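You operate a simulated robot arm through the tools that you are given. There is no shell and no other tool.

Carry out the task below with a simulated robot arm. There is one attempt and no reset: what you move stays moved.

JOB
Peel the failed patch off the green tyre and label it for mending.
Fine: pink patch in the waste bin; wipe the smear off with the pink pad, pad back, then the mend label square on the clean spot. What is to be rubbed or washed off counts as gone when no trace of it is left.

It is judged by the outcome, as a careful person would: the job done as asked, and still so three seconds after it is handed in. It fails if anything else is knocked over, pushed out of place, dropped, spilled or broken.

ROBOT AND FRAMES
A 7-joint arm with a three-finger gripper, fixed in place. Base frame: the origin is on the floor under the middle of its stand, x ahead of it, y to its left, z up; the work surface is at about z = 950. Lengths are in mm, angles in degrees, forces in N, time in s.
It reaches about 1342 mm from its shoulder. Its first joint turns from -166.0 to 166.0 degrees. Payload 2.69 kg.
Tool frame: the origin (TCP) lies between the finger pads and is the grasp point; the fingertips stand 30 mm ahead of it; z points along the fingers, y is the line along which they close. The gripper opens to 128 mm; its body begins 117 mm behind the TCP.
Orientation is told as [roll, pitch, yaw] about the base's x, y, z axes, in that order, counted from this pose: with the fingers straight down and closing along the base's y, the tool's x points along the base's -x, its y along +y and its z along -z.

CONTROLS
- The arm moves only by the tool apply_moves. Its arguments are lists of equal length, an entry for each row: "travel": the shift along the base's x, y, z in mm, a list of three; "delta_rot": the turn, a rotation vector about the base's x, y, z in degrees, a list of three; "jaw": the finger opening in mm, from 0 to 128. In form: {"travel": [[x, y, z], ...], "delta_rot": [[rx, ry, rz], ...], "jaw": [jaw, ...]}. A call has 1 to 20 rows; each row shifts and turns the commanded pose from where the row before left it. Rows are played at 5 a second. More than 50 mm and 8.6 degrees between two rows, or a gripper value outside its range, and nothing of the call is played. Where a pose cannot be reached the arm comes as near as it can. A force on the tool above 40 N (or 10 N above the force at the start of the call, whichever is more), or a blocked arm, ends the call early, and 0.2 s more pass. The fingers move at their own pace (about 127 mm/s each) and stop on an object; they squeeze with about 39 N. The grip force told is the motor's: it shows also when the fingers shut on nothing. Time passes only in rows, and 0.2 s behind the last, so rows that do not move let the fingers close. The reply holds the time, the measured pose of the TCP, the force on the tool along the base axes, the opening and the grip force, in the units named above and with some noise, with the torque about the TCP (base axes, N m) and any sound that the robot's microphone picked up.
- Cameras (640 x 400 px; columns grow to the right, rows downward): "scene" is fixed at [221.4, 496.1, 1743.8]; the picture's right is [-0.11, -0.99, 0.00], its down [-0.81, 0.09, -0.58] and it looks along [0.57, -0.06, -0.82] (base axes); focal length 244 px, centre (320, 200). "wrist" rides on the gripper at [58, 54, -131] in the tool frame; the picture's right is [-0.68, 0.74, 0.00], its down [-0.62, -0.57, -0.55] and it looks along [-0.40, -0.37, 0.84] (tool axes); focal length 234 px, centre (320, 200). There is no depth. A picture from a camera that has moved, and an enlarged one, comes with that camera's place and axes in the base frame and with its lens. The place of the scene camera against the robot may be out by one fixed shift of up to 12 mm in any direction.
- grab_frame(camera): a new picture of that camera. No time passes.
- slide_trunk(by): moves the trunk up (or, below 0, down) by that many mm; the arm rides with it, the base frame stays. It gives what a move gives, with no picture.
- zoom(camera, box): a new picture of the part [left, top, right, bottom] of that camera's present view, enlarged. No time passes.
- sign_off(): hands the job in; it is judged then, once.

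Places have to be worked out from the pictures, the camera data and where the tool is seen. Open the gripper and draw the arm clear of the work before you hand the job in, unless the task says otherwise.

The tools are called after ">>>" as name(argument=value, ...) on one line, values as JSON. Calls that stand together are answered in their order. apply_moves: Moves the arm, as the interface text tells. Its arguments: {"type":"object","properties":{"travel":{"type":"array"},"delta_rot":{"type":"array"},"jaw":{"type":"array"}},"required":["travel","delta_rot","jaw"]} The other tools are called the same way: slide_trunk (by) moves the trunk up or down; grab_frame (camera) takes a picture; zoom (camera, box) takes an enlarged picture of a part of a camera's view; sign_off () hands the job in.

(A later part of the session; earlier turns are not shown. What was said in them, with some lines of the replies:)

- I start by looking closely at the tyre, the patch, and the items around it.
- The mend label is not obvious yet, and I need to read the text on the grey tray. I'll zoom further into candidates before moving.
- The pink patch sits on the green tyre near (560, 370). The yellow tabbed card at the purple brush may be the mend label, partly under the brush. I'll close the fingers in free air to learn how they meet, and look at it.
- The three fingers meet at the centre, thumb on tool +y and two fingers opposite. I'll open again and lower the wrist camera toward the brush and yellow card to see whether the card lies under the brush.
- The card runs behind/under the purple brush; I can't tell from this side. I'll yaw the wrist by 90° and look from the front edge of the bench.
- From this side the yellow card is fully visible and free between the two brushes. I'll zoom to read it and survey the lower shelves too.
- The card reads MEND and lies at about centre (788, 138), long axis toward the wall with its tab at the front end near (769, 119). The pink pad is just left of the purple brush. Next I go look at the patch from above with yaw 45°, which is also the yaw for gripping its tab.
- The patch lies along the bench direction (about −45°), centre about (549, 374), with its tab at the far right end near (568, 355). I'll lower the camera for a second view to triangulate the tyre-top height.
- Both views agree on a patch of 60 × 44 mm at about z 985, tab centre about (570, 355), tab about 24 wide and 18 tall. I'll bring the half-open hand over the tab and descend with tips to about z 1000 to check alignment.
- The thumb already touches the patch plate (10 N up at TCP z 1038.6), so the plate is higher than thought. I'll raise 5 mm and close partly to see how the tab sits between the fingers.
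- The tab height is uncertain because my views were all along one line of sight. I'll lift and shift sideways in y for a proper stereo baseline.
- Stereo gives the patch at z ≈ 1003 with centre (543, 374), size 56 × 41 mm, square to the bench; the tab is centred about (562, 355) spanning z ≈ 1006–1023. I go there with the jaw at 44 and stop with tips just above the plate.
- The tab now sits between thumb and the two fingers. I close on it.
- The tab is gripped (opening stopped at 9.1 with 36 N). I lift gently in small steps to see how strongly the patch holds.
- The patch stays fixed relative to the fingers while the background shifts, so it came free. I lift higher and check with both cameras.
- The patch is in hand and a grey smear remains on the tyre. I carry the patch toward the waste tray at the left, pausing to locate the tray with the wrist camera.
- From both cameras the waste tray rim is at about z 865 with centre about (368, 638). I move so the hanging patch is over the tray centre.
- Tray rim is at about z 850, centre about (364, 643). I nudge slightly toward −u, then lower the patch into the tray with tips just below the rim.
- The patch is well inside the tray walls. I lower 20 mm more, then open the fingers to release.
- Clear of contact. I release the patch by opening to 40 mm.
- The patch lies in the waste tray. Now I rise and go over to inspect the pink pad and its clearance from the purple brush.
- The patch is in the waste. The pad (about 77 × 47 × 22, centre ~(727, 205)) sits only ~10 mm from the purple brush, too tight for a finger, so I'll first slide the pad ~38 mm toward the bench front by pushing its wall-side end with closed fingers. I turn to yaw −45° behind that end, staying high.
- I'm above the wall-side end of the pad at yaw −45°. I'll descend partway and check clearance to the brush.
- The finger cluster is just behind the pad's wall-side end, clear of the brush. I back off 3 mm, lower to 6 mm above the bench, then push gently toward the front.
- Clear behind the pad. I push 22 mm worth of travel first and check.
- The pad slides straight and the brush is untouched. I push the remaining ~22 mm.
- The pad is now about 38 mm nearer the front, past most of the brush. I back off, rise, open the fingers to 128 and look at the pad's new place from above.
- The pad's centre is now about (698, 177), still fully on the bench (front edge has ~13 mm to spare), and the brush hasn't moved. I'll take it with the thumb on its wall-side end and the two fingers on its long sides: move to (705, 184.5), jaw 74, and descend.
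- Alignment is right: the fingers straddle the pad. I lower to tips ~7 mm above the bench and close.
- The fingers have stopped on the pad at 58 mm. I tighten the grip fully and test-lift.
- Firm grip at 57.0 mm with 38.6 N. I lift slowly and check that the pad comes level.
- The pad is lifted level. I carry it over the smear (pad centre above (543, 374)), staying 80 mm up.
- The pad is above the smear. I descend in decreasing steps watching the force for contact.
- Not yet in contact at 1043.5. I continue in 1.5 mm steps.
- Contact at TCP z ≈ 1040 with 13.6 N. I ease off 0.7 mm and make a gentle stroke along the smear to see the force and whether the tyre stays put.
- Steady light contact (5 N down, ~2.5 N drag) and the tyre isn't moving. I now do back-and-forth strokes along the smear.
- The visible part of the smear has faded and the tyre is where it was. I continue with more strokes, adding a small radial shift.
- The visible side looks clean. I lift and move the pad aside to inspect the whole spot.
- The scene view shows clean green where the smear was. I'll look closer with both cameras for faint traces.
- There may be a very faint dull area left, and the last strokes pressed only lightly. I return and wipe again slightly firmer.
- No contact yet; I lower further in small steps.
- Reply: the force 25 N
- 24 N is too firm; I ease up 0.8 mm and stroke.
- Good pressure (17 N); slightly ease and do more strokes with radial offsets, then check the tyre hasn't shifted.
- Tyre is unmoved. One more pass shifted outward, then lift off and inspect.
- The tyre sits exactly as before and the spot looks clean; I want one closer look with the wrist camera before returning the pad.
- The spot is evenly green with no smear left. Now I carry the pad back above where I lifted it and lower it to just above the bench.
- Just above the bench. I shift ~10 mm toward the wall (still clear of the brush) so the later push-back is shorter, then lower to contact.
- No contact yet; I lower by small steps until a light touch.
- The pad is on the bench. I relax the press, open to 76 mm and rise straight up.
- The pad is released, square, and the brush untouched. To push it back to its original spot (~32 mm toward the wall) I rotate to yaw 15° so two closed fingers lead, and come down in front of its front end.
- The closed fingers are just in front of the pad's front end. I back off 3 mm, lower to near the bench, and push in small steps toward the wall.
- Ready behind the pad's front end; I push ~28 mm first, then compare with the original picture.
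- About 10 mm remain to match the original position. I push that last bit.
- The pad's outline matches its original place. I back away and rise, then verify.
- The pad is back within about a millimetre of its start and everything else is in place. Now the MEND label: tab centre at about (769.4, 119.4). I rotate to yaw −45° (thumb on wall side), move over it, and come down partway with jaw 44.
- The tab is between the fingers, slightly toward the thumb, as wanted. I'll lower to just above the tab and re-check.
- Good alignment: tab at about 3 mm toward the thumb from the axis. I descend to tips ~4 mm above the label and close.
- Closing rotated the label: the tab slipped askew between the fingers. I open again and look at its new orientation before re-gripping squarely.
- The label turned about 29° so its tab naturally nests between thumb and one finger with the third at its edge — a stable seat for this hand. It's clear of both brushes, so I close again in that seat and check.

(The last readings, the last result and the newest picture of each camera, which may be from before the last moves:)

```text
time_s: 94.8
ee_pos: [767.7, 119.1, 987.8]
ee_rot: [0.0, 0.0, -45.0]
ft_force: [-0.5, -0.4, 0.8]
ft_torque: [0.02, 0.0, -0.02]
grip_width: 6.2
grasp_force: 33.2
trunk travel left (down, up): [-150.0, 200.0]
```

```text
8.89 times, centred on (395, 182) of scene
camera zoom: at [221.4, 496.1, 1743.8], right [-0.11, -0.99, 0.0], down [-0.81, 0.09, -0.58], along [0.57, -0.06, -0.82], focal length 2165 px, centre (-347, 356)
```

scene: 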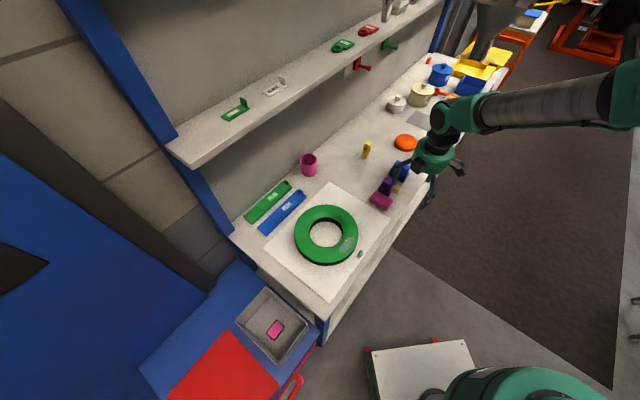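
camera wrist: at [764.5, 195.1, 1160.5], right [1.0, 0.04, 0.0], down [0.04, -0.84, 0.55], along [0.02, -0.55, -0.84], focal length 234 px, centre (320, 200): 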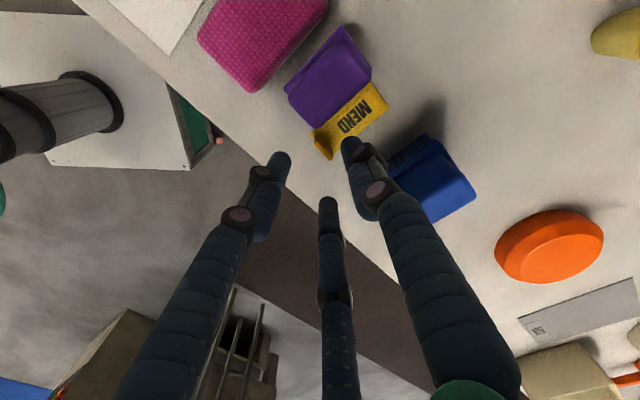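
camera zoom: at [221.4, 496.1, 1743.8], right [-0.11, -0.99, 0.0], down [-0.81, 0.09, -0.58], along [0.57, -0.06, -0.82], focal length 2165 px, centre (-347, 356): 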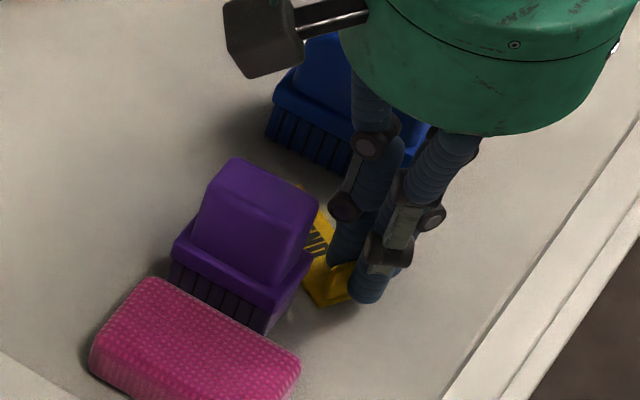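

The label is held (6.2 mm, 33 N). I lift a few millimetres first.

>>> apply_moves(travel=[[0, 0, 3], [0, 0, 4], [0, 0, 5], [0, 0, 0]], delta_rot=[[0, 0, 0], [0, 0, 0], [0, 0, 0], [0, 0, 0]], jaw=[0, 0, 0, 0])

>>> zoom(camera="wrist", box=[230, 80, 410, 230])

>>> zoom(camera="scene", box=[370, 160, 420, 205])

```text
time_s: 95.8
ee_pos: [767.9, 118.8, 1000.5]
ee_rot: [0.0, 0.0, -45.1]
ft_force: [0.0, 0.5, 0.1]
ft_torque: [-0.02, -0.01, -0.01]
grip_width: 6.0
grasp_force: 32.8
trunk travel left (down, up): [-150.0, 200.0]
```

```text
2.67 times, centred on (320, 155) of wrist
camera zoom: at [763.5, 197.1, 1131.1], right [1.0, 0.04, 0.0], down [0.04, -0.84, 0.55], along [0.02, -0.55, -0.84], focal length 624 px, centre (320, 320)
```

zoom: 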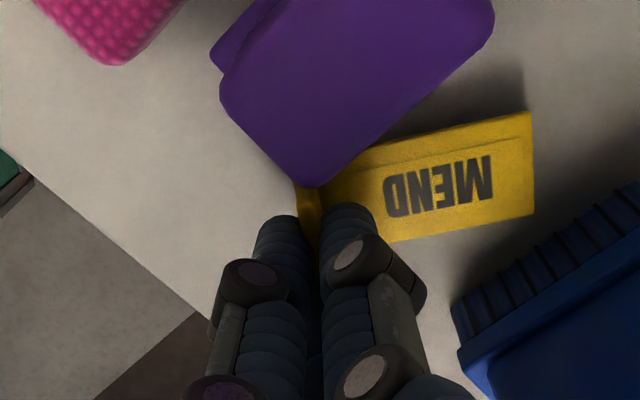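

```text
8.89 times, centred on (395, 182) of scene
camera zoom: at [221.4, 496.1, 1743.8], right [-0.11, -0.99, 0.0], down [-0.81, 0.09, -0.58], along [0.57, -0.06, -0.82], focal length 2165 px, centre (-347, 356)
```

zoom: 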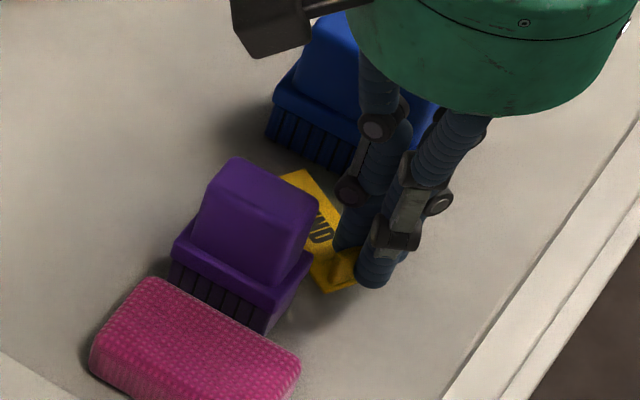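

The label is lifting level. I continue straight up clear of the brushes.

>>> apply_moves(travel=[[0, 0, 10], [0, 0, 15], [0, 0, 25], [0, 0, 35], [0, 0, 35], [0, 0, 0]], delta_rot=[[0, 0, 0], [0, 0, 0], [0, 0, 0], [0, 0, 0], [0, 0, 0], [0, 0, 0]], jaw=[0, 0, 0, 0, 0, 0])

>>> grab_frame(camera="wrist")

>>> zoom(camera="wrist", box=[230, 80, 410, 230])

>>> zoom(camera="scene", box=[350, 110, 440, 215])

```text
time_s: 97.2
ee_pos: [769.0, 118.1, 1124.0]
ee_rot: [0.1, 0.0, -45.0]
ft_force: [-0.7, -0.1, 1.0]
ft_torque: [0.01, -0.05, 0.01]
grip_width: 6.3
grasp_force: 32.6
trunk travel left (down, up): [-150.0, 200.0]
```

```text
taken
camera wrist: at [764.8, 197.4, 1254.8], right [1.0, 0.04, 0.0], down [0.04, -0.84, 0.55], along [0.02, -0.55, -0.84], focal length 234 px, centre (320, 200)
```

wrist: 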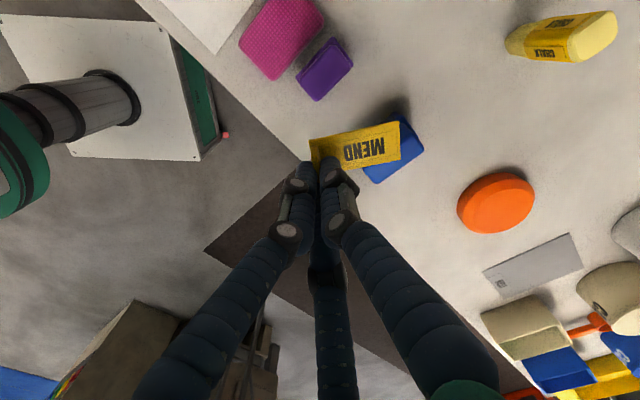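

```text
2.67 times, centred on (320, 155) of wrist
camera zoom: at [764.8, 197.4, 1254.8], right [1.0, 0.04, 0.0], down [0.04, -0.84, 0.55], along [0.02, -0.55, -0.84], focal length 624 px, centre (320, 320)
```

zoom: 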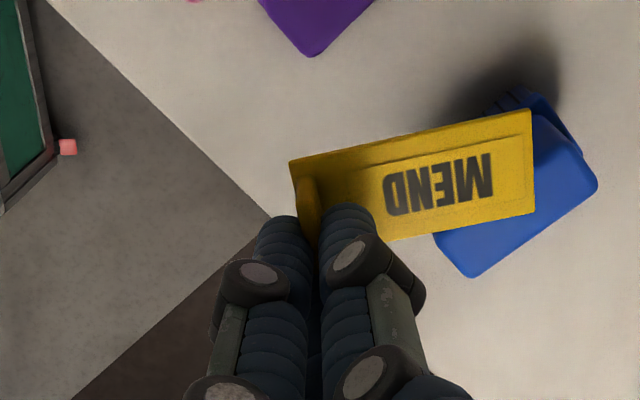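

```text
3.81 times, centred on (395, 162) of scene
camera zoom: at [221.4, 496.1, 1743.8], right [-0.11, -0.99, 0.0], down [-0.81, 0.09, -0.58], along [0.57, -0.06, -0.82], focal length 928 px, centre (34, 343)
```

zoom: 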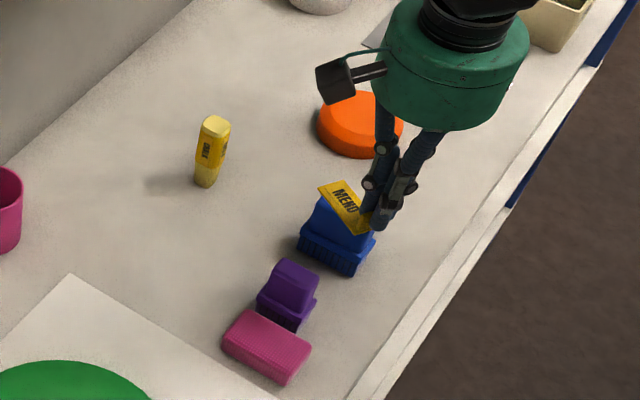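

The label is firmly seated: in the tool frame its long axis is at 120° and its centre at about (−6.8, 31). To lay it square where the patch was (long axis along −u, tab at the same end), I need yaw 75° and TCP at about (571, 359). I move there, staying high.

>>> apply_moves(travel=[[-12.3, 15.05, 0], [-12.3, 15.05, 0], [-12.3, 15.05, 0], [-12.3, 15.05, 0], [-12.3, 15.05, 0], [-12.3, 15.05, 0], [-12.3, 15.05, 0], [-12.3, 15.05, 0], [-12.3, 15.05, 0], [-12.3, 15.05, 0], [-12.3, 15.05, 0], [-12.3, 15.05, 0], [-12.3, 15.05, 0], [-12.3, 15.05, 0], [-12.3, 15.05, 0], [-12.4, 15.15, 0], [0, 0, 0]], delta_rot=[[0, 0, 7.5], [0, 0, 7.5], [0, 0, 7.5], [0, 0, 7.5], [0, 0, 7.5], [0, 0, 7.5], [0, 0, 7.5], [0, 0, 7.5], [0, 0, 7.5], [0, 0, 7.5], [0, 0, 7.5], [0, 0, 7.5], [0, 0, 7.5], [0, 0, 7.5], [0, 0, 7.5], [0, 0, 7.5], [0, 0, 0]], jaw=[0, 0, 0, 0, 0, 0, 0, 0, 0, 0, 0, 0, 0, 0, 0, 0, 0])

>>> grab_frame(camera="wrist")

>>> zoom(camera="scene", box=[300, 180, 400, 270])

```text
time_s: 100.8
ee_pos: [572.4, 360.4, 1120.1]
ee_rot: [0.0, -0.1, 75.1]
ft_force: [0.3, -0.1, 0.0]
ft_torque: [-0.05, -0.03, -0.04]
grip_width: 5.9
grasp_force: 32.4
trunk travel left (down, up): [-150.0, 200.0]
```

```text
taken
camera wrist: at [504.1, 317.4, 1250.3], right [-0.54, 0.84, 0.0], down [0.7, 0.45, 0.55], along [0.46, 0.29, -0.84], focal length 234 px, centre (320, 200)
```

wrist: 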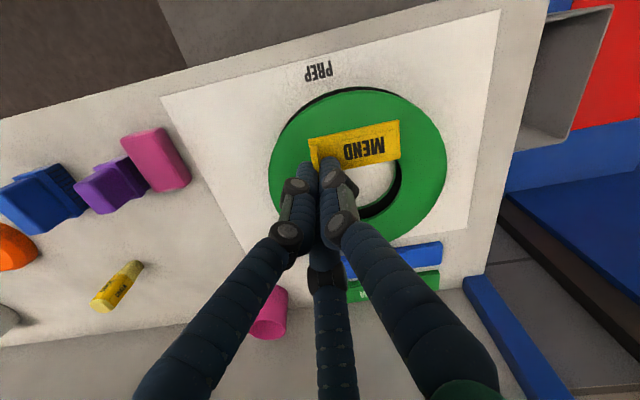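

```text
4.44 times, centred on (350, 225) of scene
camera zoom: at [221.4, 496.1, 1743.8], right [-0.11, -0.99, 0.0], down [-0.81, 0.09, -0.58], along [0.57, -0.06, -0.82], focal length 1082 px, centre (187, 89)
```

zoom: 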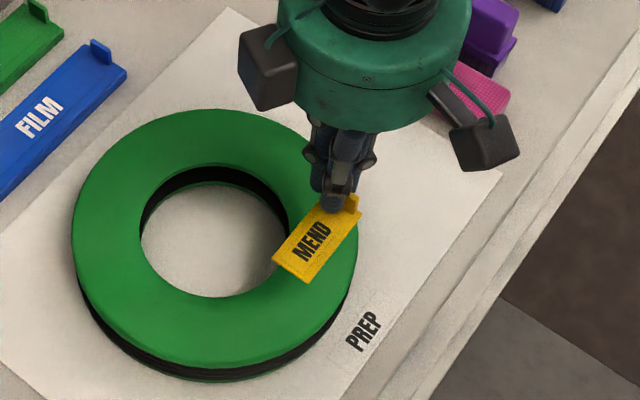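

The label is above the spot. I zoom in to measure its angle precisely before descending.

>>> zoom(camera="wrist", box=[290, 100, 420, 190])

```text
4.44 times, centred on (355, 145) of wrist
camera zoom: at [504.1, 317.4, 1250.3], right [-0.54, 0.84, 0.0], down [0.7, 0.45, 0.55], along [0.46, 0.29, -0.84], focal length 1041 px, centre (164, 444)
```

zoom: 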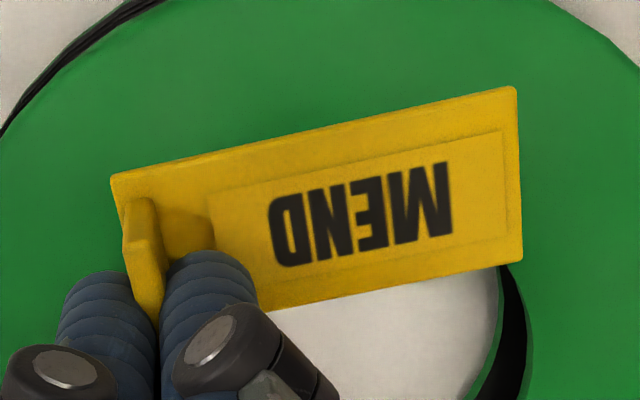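

The label's axis is at 135.1° in the base and its centre projects to (543.3, 373.6), right on the target. I descend in stages.

>>> apply_moves(travel=[[0, 0, -30], [0, 0, -25], [0, 0, -12], [0, 0, -5], [0, 0, 0]], delta_rot=[[0, 0, 0], [0, 0, 0], [0, 0, 0], [0, 0, 0], [0, 0, 0]], jaw=[0, 0, 0, 0, 0])

>>> zoom(camera="scene", box=[325, 220, 375, 265])

>>> zoom(camera="wrist", box=[230, 60, 450, 220])

```text
time_s: 102.0
ee_pos: [572.1, 361.5, 1048.3]
ee_rot: [0.0, 0.0, 75.0]
ft_force: [-0.2, 0.1, -0.3]
ft_torque: [0.03, 0.0, -0.02]
grip_width: 6.1
grasp_force: 31.5
trunk travel left (down, up): [-150.0, 200.0]
```

```text
8.89 times, centred on (350, 242) of scene
camera zoom: at [221.4, 496.1, 1743.8], right [-0.11, -0.99, 0.0], down [-0.81, 0.09, -0.58], along [0.57, -0.06, -0.82], focal length 2165 px, centre (53, -178)
```

zoom: 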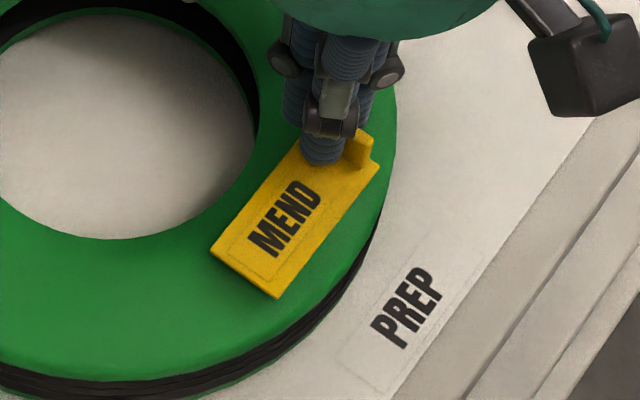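

```text
2.50 times, centred on (340, 140) of wrist
camera zoom: at [503.6, 317.7, 1179.3], right [-0.54, 0.84, 0.0], down [0.71, 0.45, 0.55], along [0.46, 0.29, -0.84], focal length 585 px, centre (270, 350)
```

zoom: 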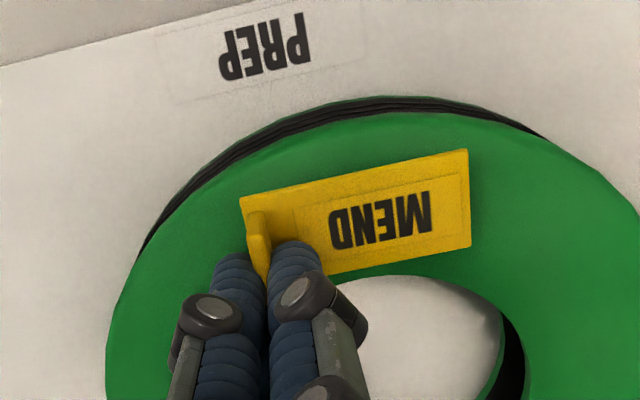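

About 7 mm above the tyre, well aligned. I lower in small steps to a light touch.

>>> apply_moves(travel=[[0, 0, -2], [0, 0, -1.5], [0, 0, -1], [0, 0, 0]], delta_rot=[[0, 0, 0], [0, 0, 0], [0, 0, 0], [0, 0, 0]], jaw=[0, 0, 0, 0])

```text
time_s: 103.0
ee_pos: [570.5, 359.7, 1044.6]
ee_rot: [0.0, 0.0, 75.0]
ft_force: [-0.1, 0.4, -0.3]
ft_torque: [-0.01, 0.0, 0.02]
grip_width: 5.9
grasp_force: 31.6
trunk travel left (down, up): [-150.0, 200.0]
```

>>> apply_moves(travel=[[0, 0, -1], [0, 0, -1], [0, 0, -0.5], [0, 0, 0]], delta_rot=[[0, 0, 0], [0, 0, 0], [0, 0, 0], [0, 0, 0]], jaw=[0, 0, 0, 0])

>>> zoom(camera="scene", box=[325, 220, 375, 265])

```text
time_s: 104.0
ee_pos: [571.7, 358.8, 1042.3]
ee_rot: [0.0, -0.1, 75.0]
ft_force: [-0.8, 1.4, 0.4]
ft_torque: [0.02, 0.01, 0.0]
grip_width: 5.6
grasp_force: 31.5
trunk travel left (down, up): [-150.0, 200.0]
```

```text
8.89 times, centred on (350, 242) of scene
camera zoom: at [221.4, 496.1, 1743.8], right [-0.11, -0.99, 0.0], down [-0.81, 0.09, -0.58], along [0.57, -0.06, -0.82], focal length 2165 px, centre (53, -178)
```

zoom: 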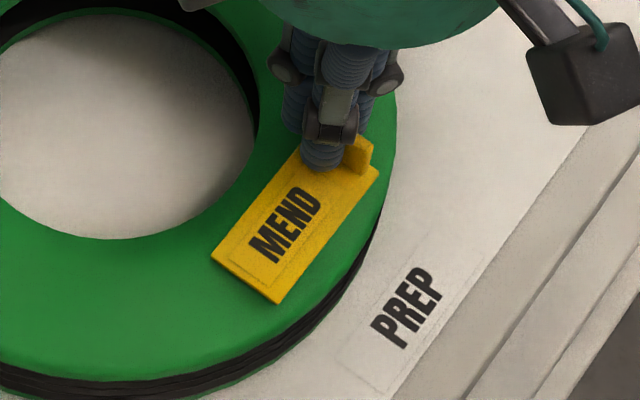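

The label's centre now falls on exactly the pixel where the patch centre was. I keep lowering to contact.

>>> apply_moves(travel=[[0, 0, -0.7], [0, 0, -0.7], [0, 0, 0]], delta_rot=[[0, 0, 0], [0, 0, 0], [0, 0, 0]], jaw=[0, 0, 0])

```text
time_s: 104.8
ee_pos: [571.5, 359.3, 1042.2]
ee_rot: [0.0, 0.0, 74.9]
ft_force: [-0.4, 2.2, 3.9]
ft_torque: [0.05, 0.06, -0.04]
grip_width: 6.0
grasp_force: 32.0
trunk travel left (down, up): [-150.0, 200.0]
```

Contact at ~4 N. I press slightly to seat it flat, then check the force.

>>> apply_moves(travel=[[0, 0, -0.5], [0, 0, 0], [0, 0, 0]], delta_rot=[[0, 0, 0], [0, 0, 0], [0, 0, 0]], jaw=[0, 0, 0])

>>> zoom(camera="scene", box=[325, 220, 375, 265])

>>> zoom(camera="wrist", box=[230, 60, 450, 220])

```text
time_s: 105.6
ee_pos: [573.3, 358.9, 1040.5]
ee_rot: [0.0, 0.0, 75.1]
ft_force: [0.5, 0.0, 4.4]
ft_torque: [0.0, 0.0, -0.02]
grip_width: 6.2
grasp_force: 31.7
trunk travel left (down, up): [-150.0, 200.0]
```

```text
8.89 times, centred on (350, 242) of scene
camera zoom: at [221.4, 496.1, 1743.8], right [-0.11, -0.99, 0.0], down [-0.81, 0.09, -0.58], along [0.57, -0.06, -0.82], focal length 2165 px, centre (53, -178)
```

zoom: 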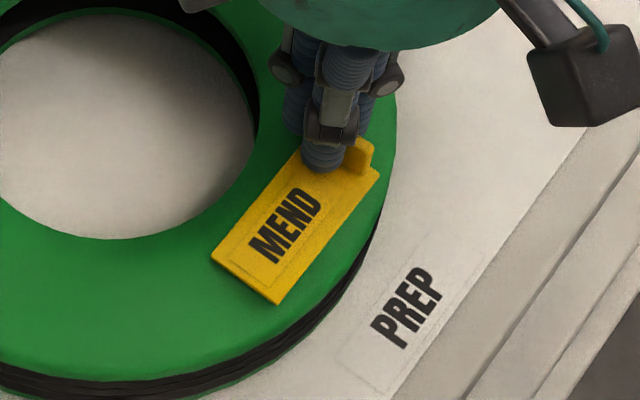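

```text
2.50 times, centred on (340, 140) of wrist
camera zoom: at [503.9, 316.8, 1172.6], right [-0.54, 0.84, 0.0], down [0.71, 0.45, 0.55], along [0.46, 0.29, -0.84], focal length 585 px, centre (270, 350)
```

zoom: 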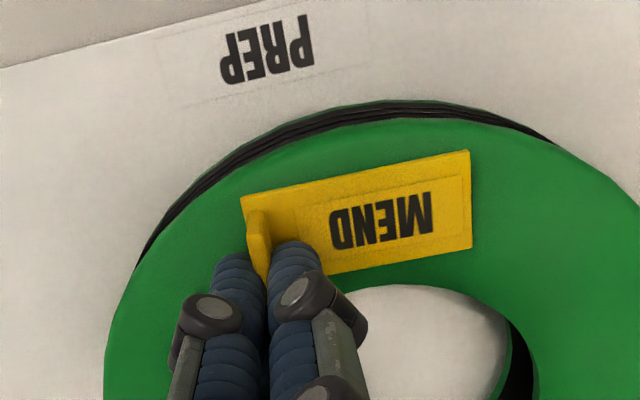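

The label is seated with light pressure. I open the fingers and check before lifting.

>>> apply_moves(travel=[[0, 0, 0], [0, 0, 0], [0, 0, 0]], delta_rot=[[0, 0, 0], [0, 0, 0], [0, 0, 0]], jaw=[40, 40, 40])

>>> zoom(camera="scene", box=[325, 220, 375, 265])

>>> zoom(camera="wrist", box=[230, 60, 450, 220])

```text
time_s: 106.4
ee_pos: [572.5, 359.1, 1041.3]
ee_rot: [0.0, 0.0, 75.0]
ft_force: [0.3, -0.8, 0.2]
ft_torque: [-0.02, -0.01, -0.03]
grip_width: 40.2
grasp_force: 0.0
trunk travel left (down, up): [-150.0, 200.0]
```

```text
8.89 times, centred on (350, 242) of scene
camera zoom: at [221.4, 496.1, 1743.8], right [-0.11, -0.99, 0.0], down [-0.81, 0.09, -0.58], along [0.57, -0.06, -0.82], focal length 2165 px, centre (53, -178)
```

zoom: 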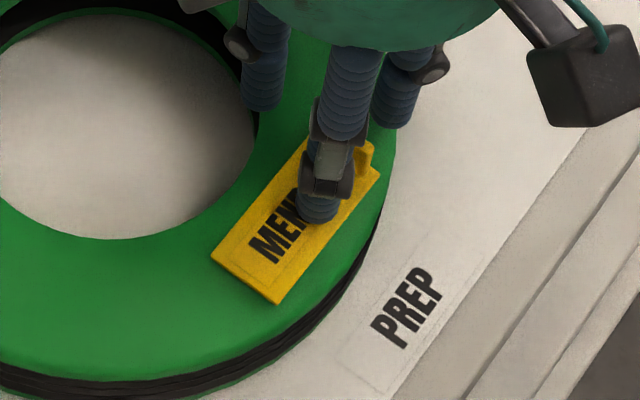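

```text
2.50 times, centred on (340, 140) of wrist
camera zoom: at [503.9, 316.9, 1172.4], right [-0.54, 0.84, 0.0], down [0.71, 0.45, 0.55], along [0.46, 0.29, -0.84], focal length 585 px, centre (270, 350)
```

zoom: 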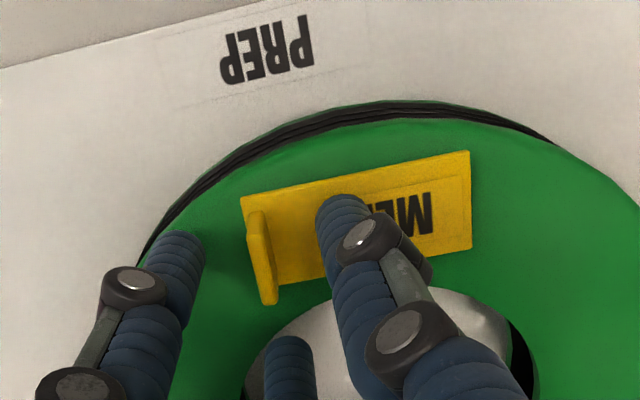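

The label did not move on release. I lift straight up and draw the arm away from the tyre.

>>> apply_moves(travel=[[0, 0, 15], [0, 0, 30], [0, 0, 40], [0, 0, 40], [25, -30, 20], [30, -35, 0], [30, -35, 0], [0, 0, 0]], delta_rot=[[0, 0, 0], [0, 0, 0], [0, 0, 0], [0, 0, 0], [0, 0, 0], [0, 0, 0], [0, 0, 0], [0, 0, 0]], jaw=[40, 40, 60, 100, 128, 128, 128, 128])

>>> grab_frame(camera="scene")

>>> zoom(camera="scene", box=[325, 220, 375, 265])

>>> grab_frame(camera="wrist")

```text
time_s: 108.2
ee_pos: [656.3, 258.4, 1187.0]
ee_rot: [0.0, 0.0, 75.1]
ft_force: [-0.1, -0.7, -0.5]
ft_torque: [0.06, 0.06, 0.0]
grip_width: 128.1
grasp_force: 0.1
trunk travel left (down, up): [-150.0, 200.0]
```

```text
taken
```

scene: 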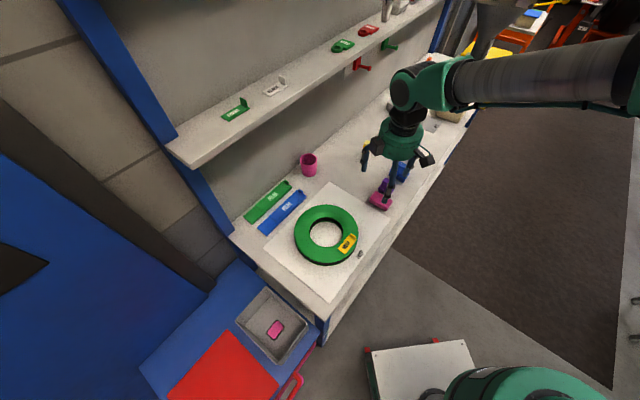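

```text
8.89 times, centred on (350, 242) of scene
camera zoom: at [221.4, 496.1, 1743.8], right [-0.11, -0.99, 0.0], down [-0.81, 0.09, -0.58], along [0.57, -0.06, -0.82], focal length 2165 px, centre (53, -178)
```

zoom: 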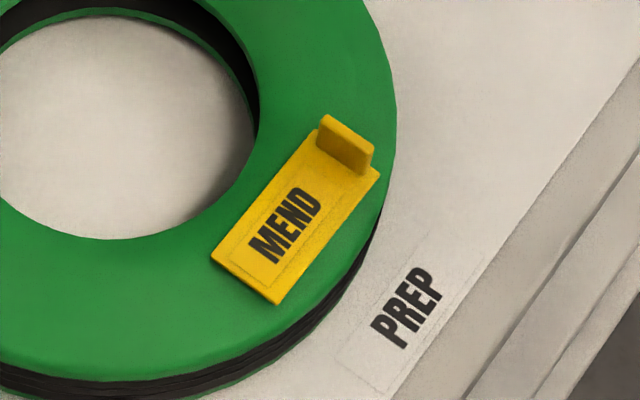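

```text
taken
camera wrist: at [588.4, 215.4, 1317.8], right [-0.54, 0.84, 0.0], down [0.71, 0.45, 0.55], along [0.46, 0.29, -0.84], focal length 234 px, centre (320, 200)
```

wrist: 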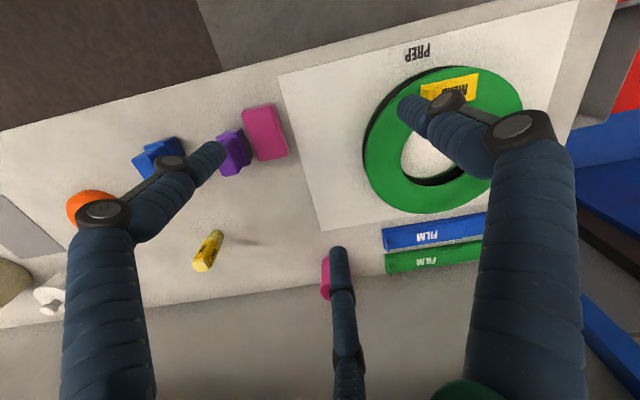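

The MEND label lies square on the clean spot. I raise the arm further clear and do a last check of everything.

>>> apply_moves(travel=[[0, -15, 40], [0, -15, 40], [0, 0, 0]], delta_rot=[[0, 0, 0], [0, 0, 0], [0, 0, 0]], jaw=[128, 128, 128])

>>> zoom(camera="scene", box=[340, 130, 440, 215])

>>> zoom(camera="scene", box=[230, 160, 410, 290])

>>> zoom(camera="scene", box=[230, 280, 330, 370])

>>> grab_frame(camera="wrist")

```text
time_s: 109.0
ee_pos: [659.0, 230.7, 1266.1]
ee_rot: [0.1, 0.0, 75.0]
ft_force: [-0.3, 0.2, 0.6]
ft_torque: [-0.02, -0.05, -0.04]
grip_width: 128.3
grasp_force: 0.1
trunk travel left (down, up): [-150.0, 200.0]
```

```text
4.71 times, centred on (390, 172) of scene
camera zoom: at [221.4, 496.1, 1743.8], right [-0.11, -0.99, 0.0], down [-0.81, 0.09, -0.58], along [0.57, -0.06, -0.82], focal length 1146 px, centre (-9, 329)
```

zoom: 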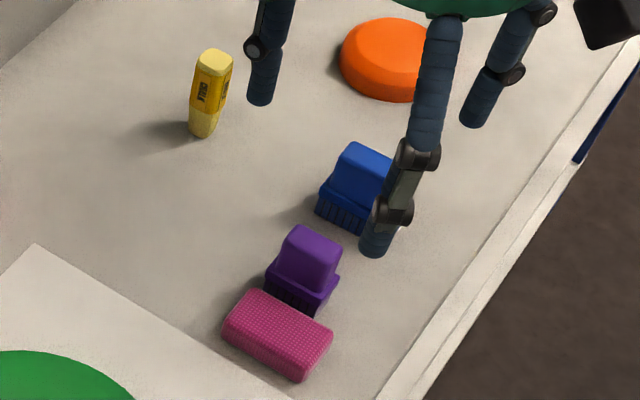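

```text
3.08 times, centred on (320, 225) of scene
camera zoom: at [221.4, 496.1, 1743.8], right [-0.11, -0.99, 0.0], down [-0.81, 0.09, -0.58], along [0.57, -0.06, -0.82], focal length 749 px, centre (320, 123)
```

zoom: 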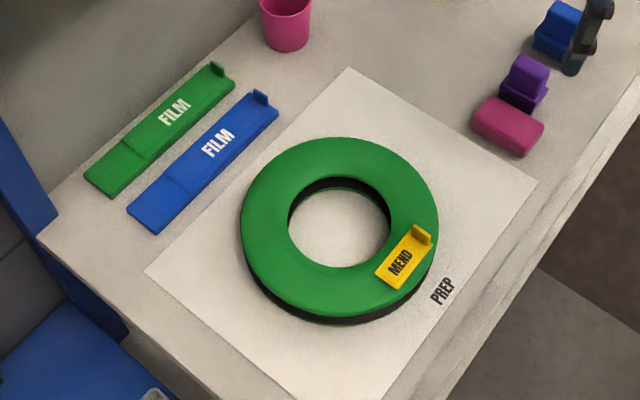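

```text
4.44 times, centred on (280, 325) of scene
camera zoom: at [221.4, 496.1, 1743.8], right [-0.11, -0.99, 0.0], down [-0.81, 0.09, -0.58], along [0.57, -0.06, -0.82], focal length 1082 px, centre (498, -356)
```

zoom: 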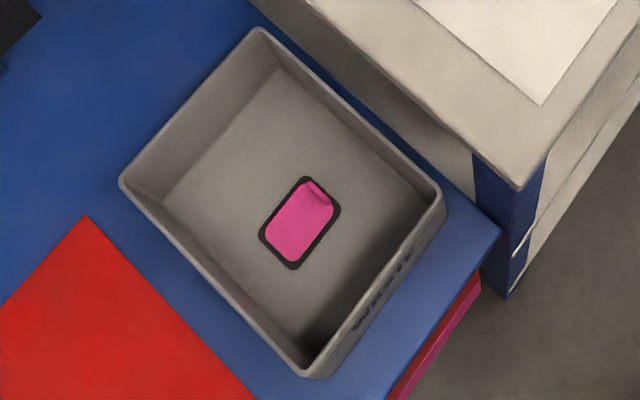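

```text
taken
camera wrist: at [589.9, 188.1, 1396.2], right [-0.54, 0.84, 0.0], down [0.71, 0.45, 0.55], along [0.46, 0.29, -0.84], focal length 234 px, centre (320, 200)
```

wrist: 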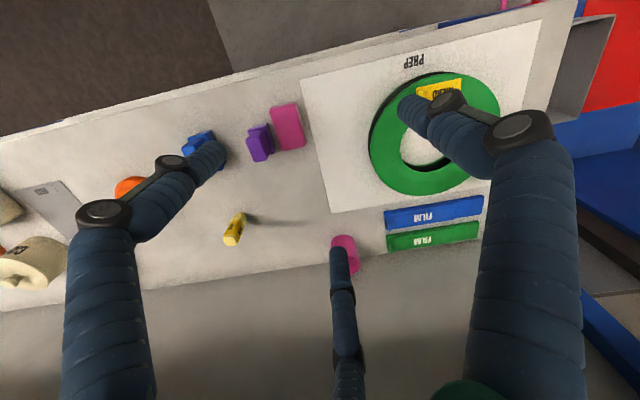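

All checks out: the pink patch is in the waste bin and the tyre hasn't moved. The spot is clean, the pad is back in its place, and the brushes and other items are untouched. The MEND label lies square on the spot, and the gripper is open and clear, so I hand the job in.

>>> sign_off()

```text
The job is handed in.
```

The failed patch is off the green tyre, and the tyre is labelled for mending. I have handed the job in.

- **Patch:** the pink patch is in the waste bin.
- **Smear:** wiped off with the pink pad in two passes. Close-up pictures from both cameras showed no trace left.
- **Pad:** back within about 1–2 mm of where it started. The purple brush was too close for a finger to fit between them. I slid the pad forward before gripping it, then pushed it back into place afterwards.
- **Label:** the MEND label lies square on the clean spot, centred where the patch was, with its tab at the same end. The first grip turned the label about 29° on the bench, so I re-gripped it and corrected the angle before placing it.

The last pictures show the tyre, both brushes and the other items nearby unmoved. The gripper is open and clear of the work.
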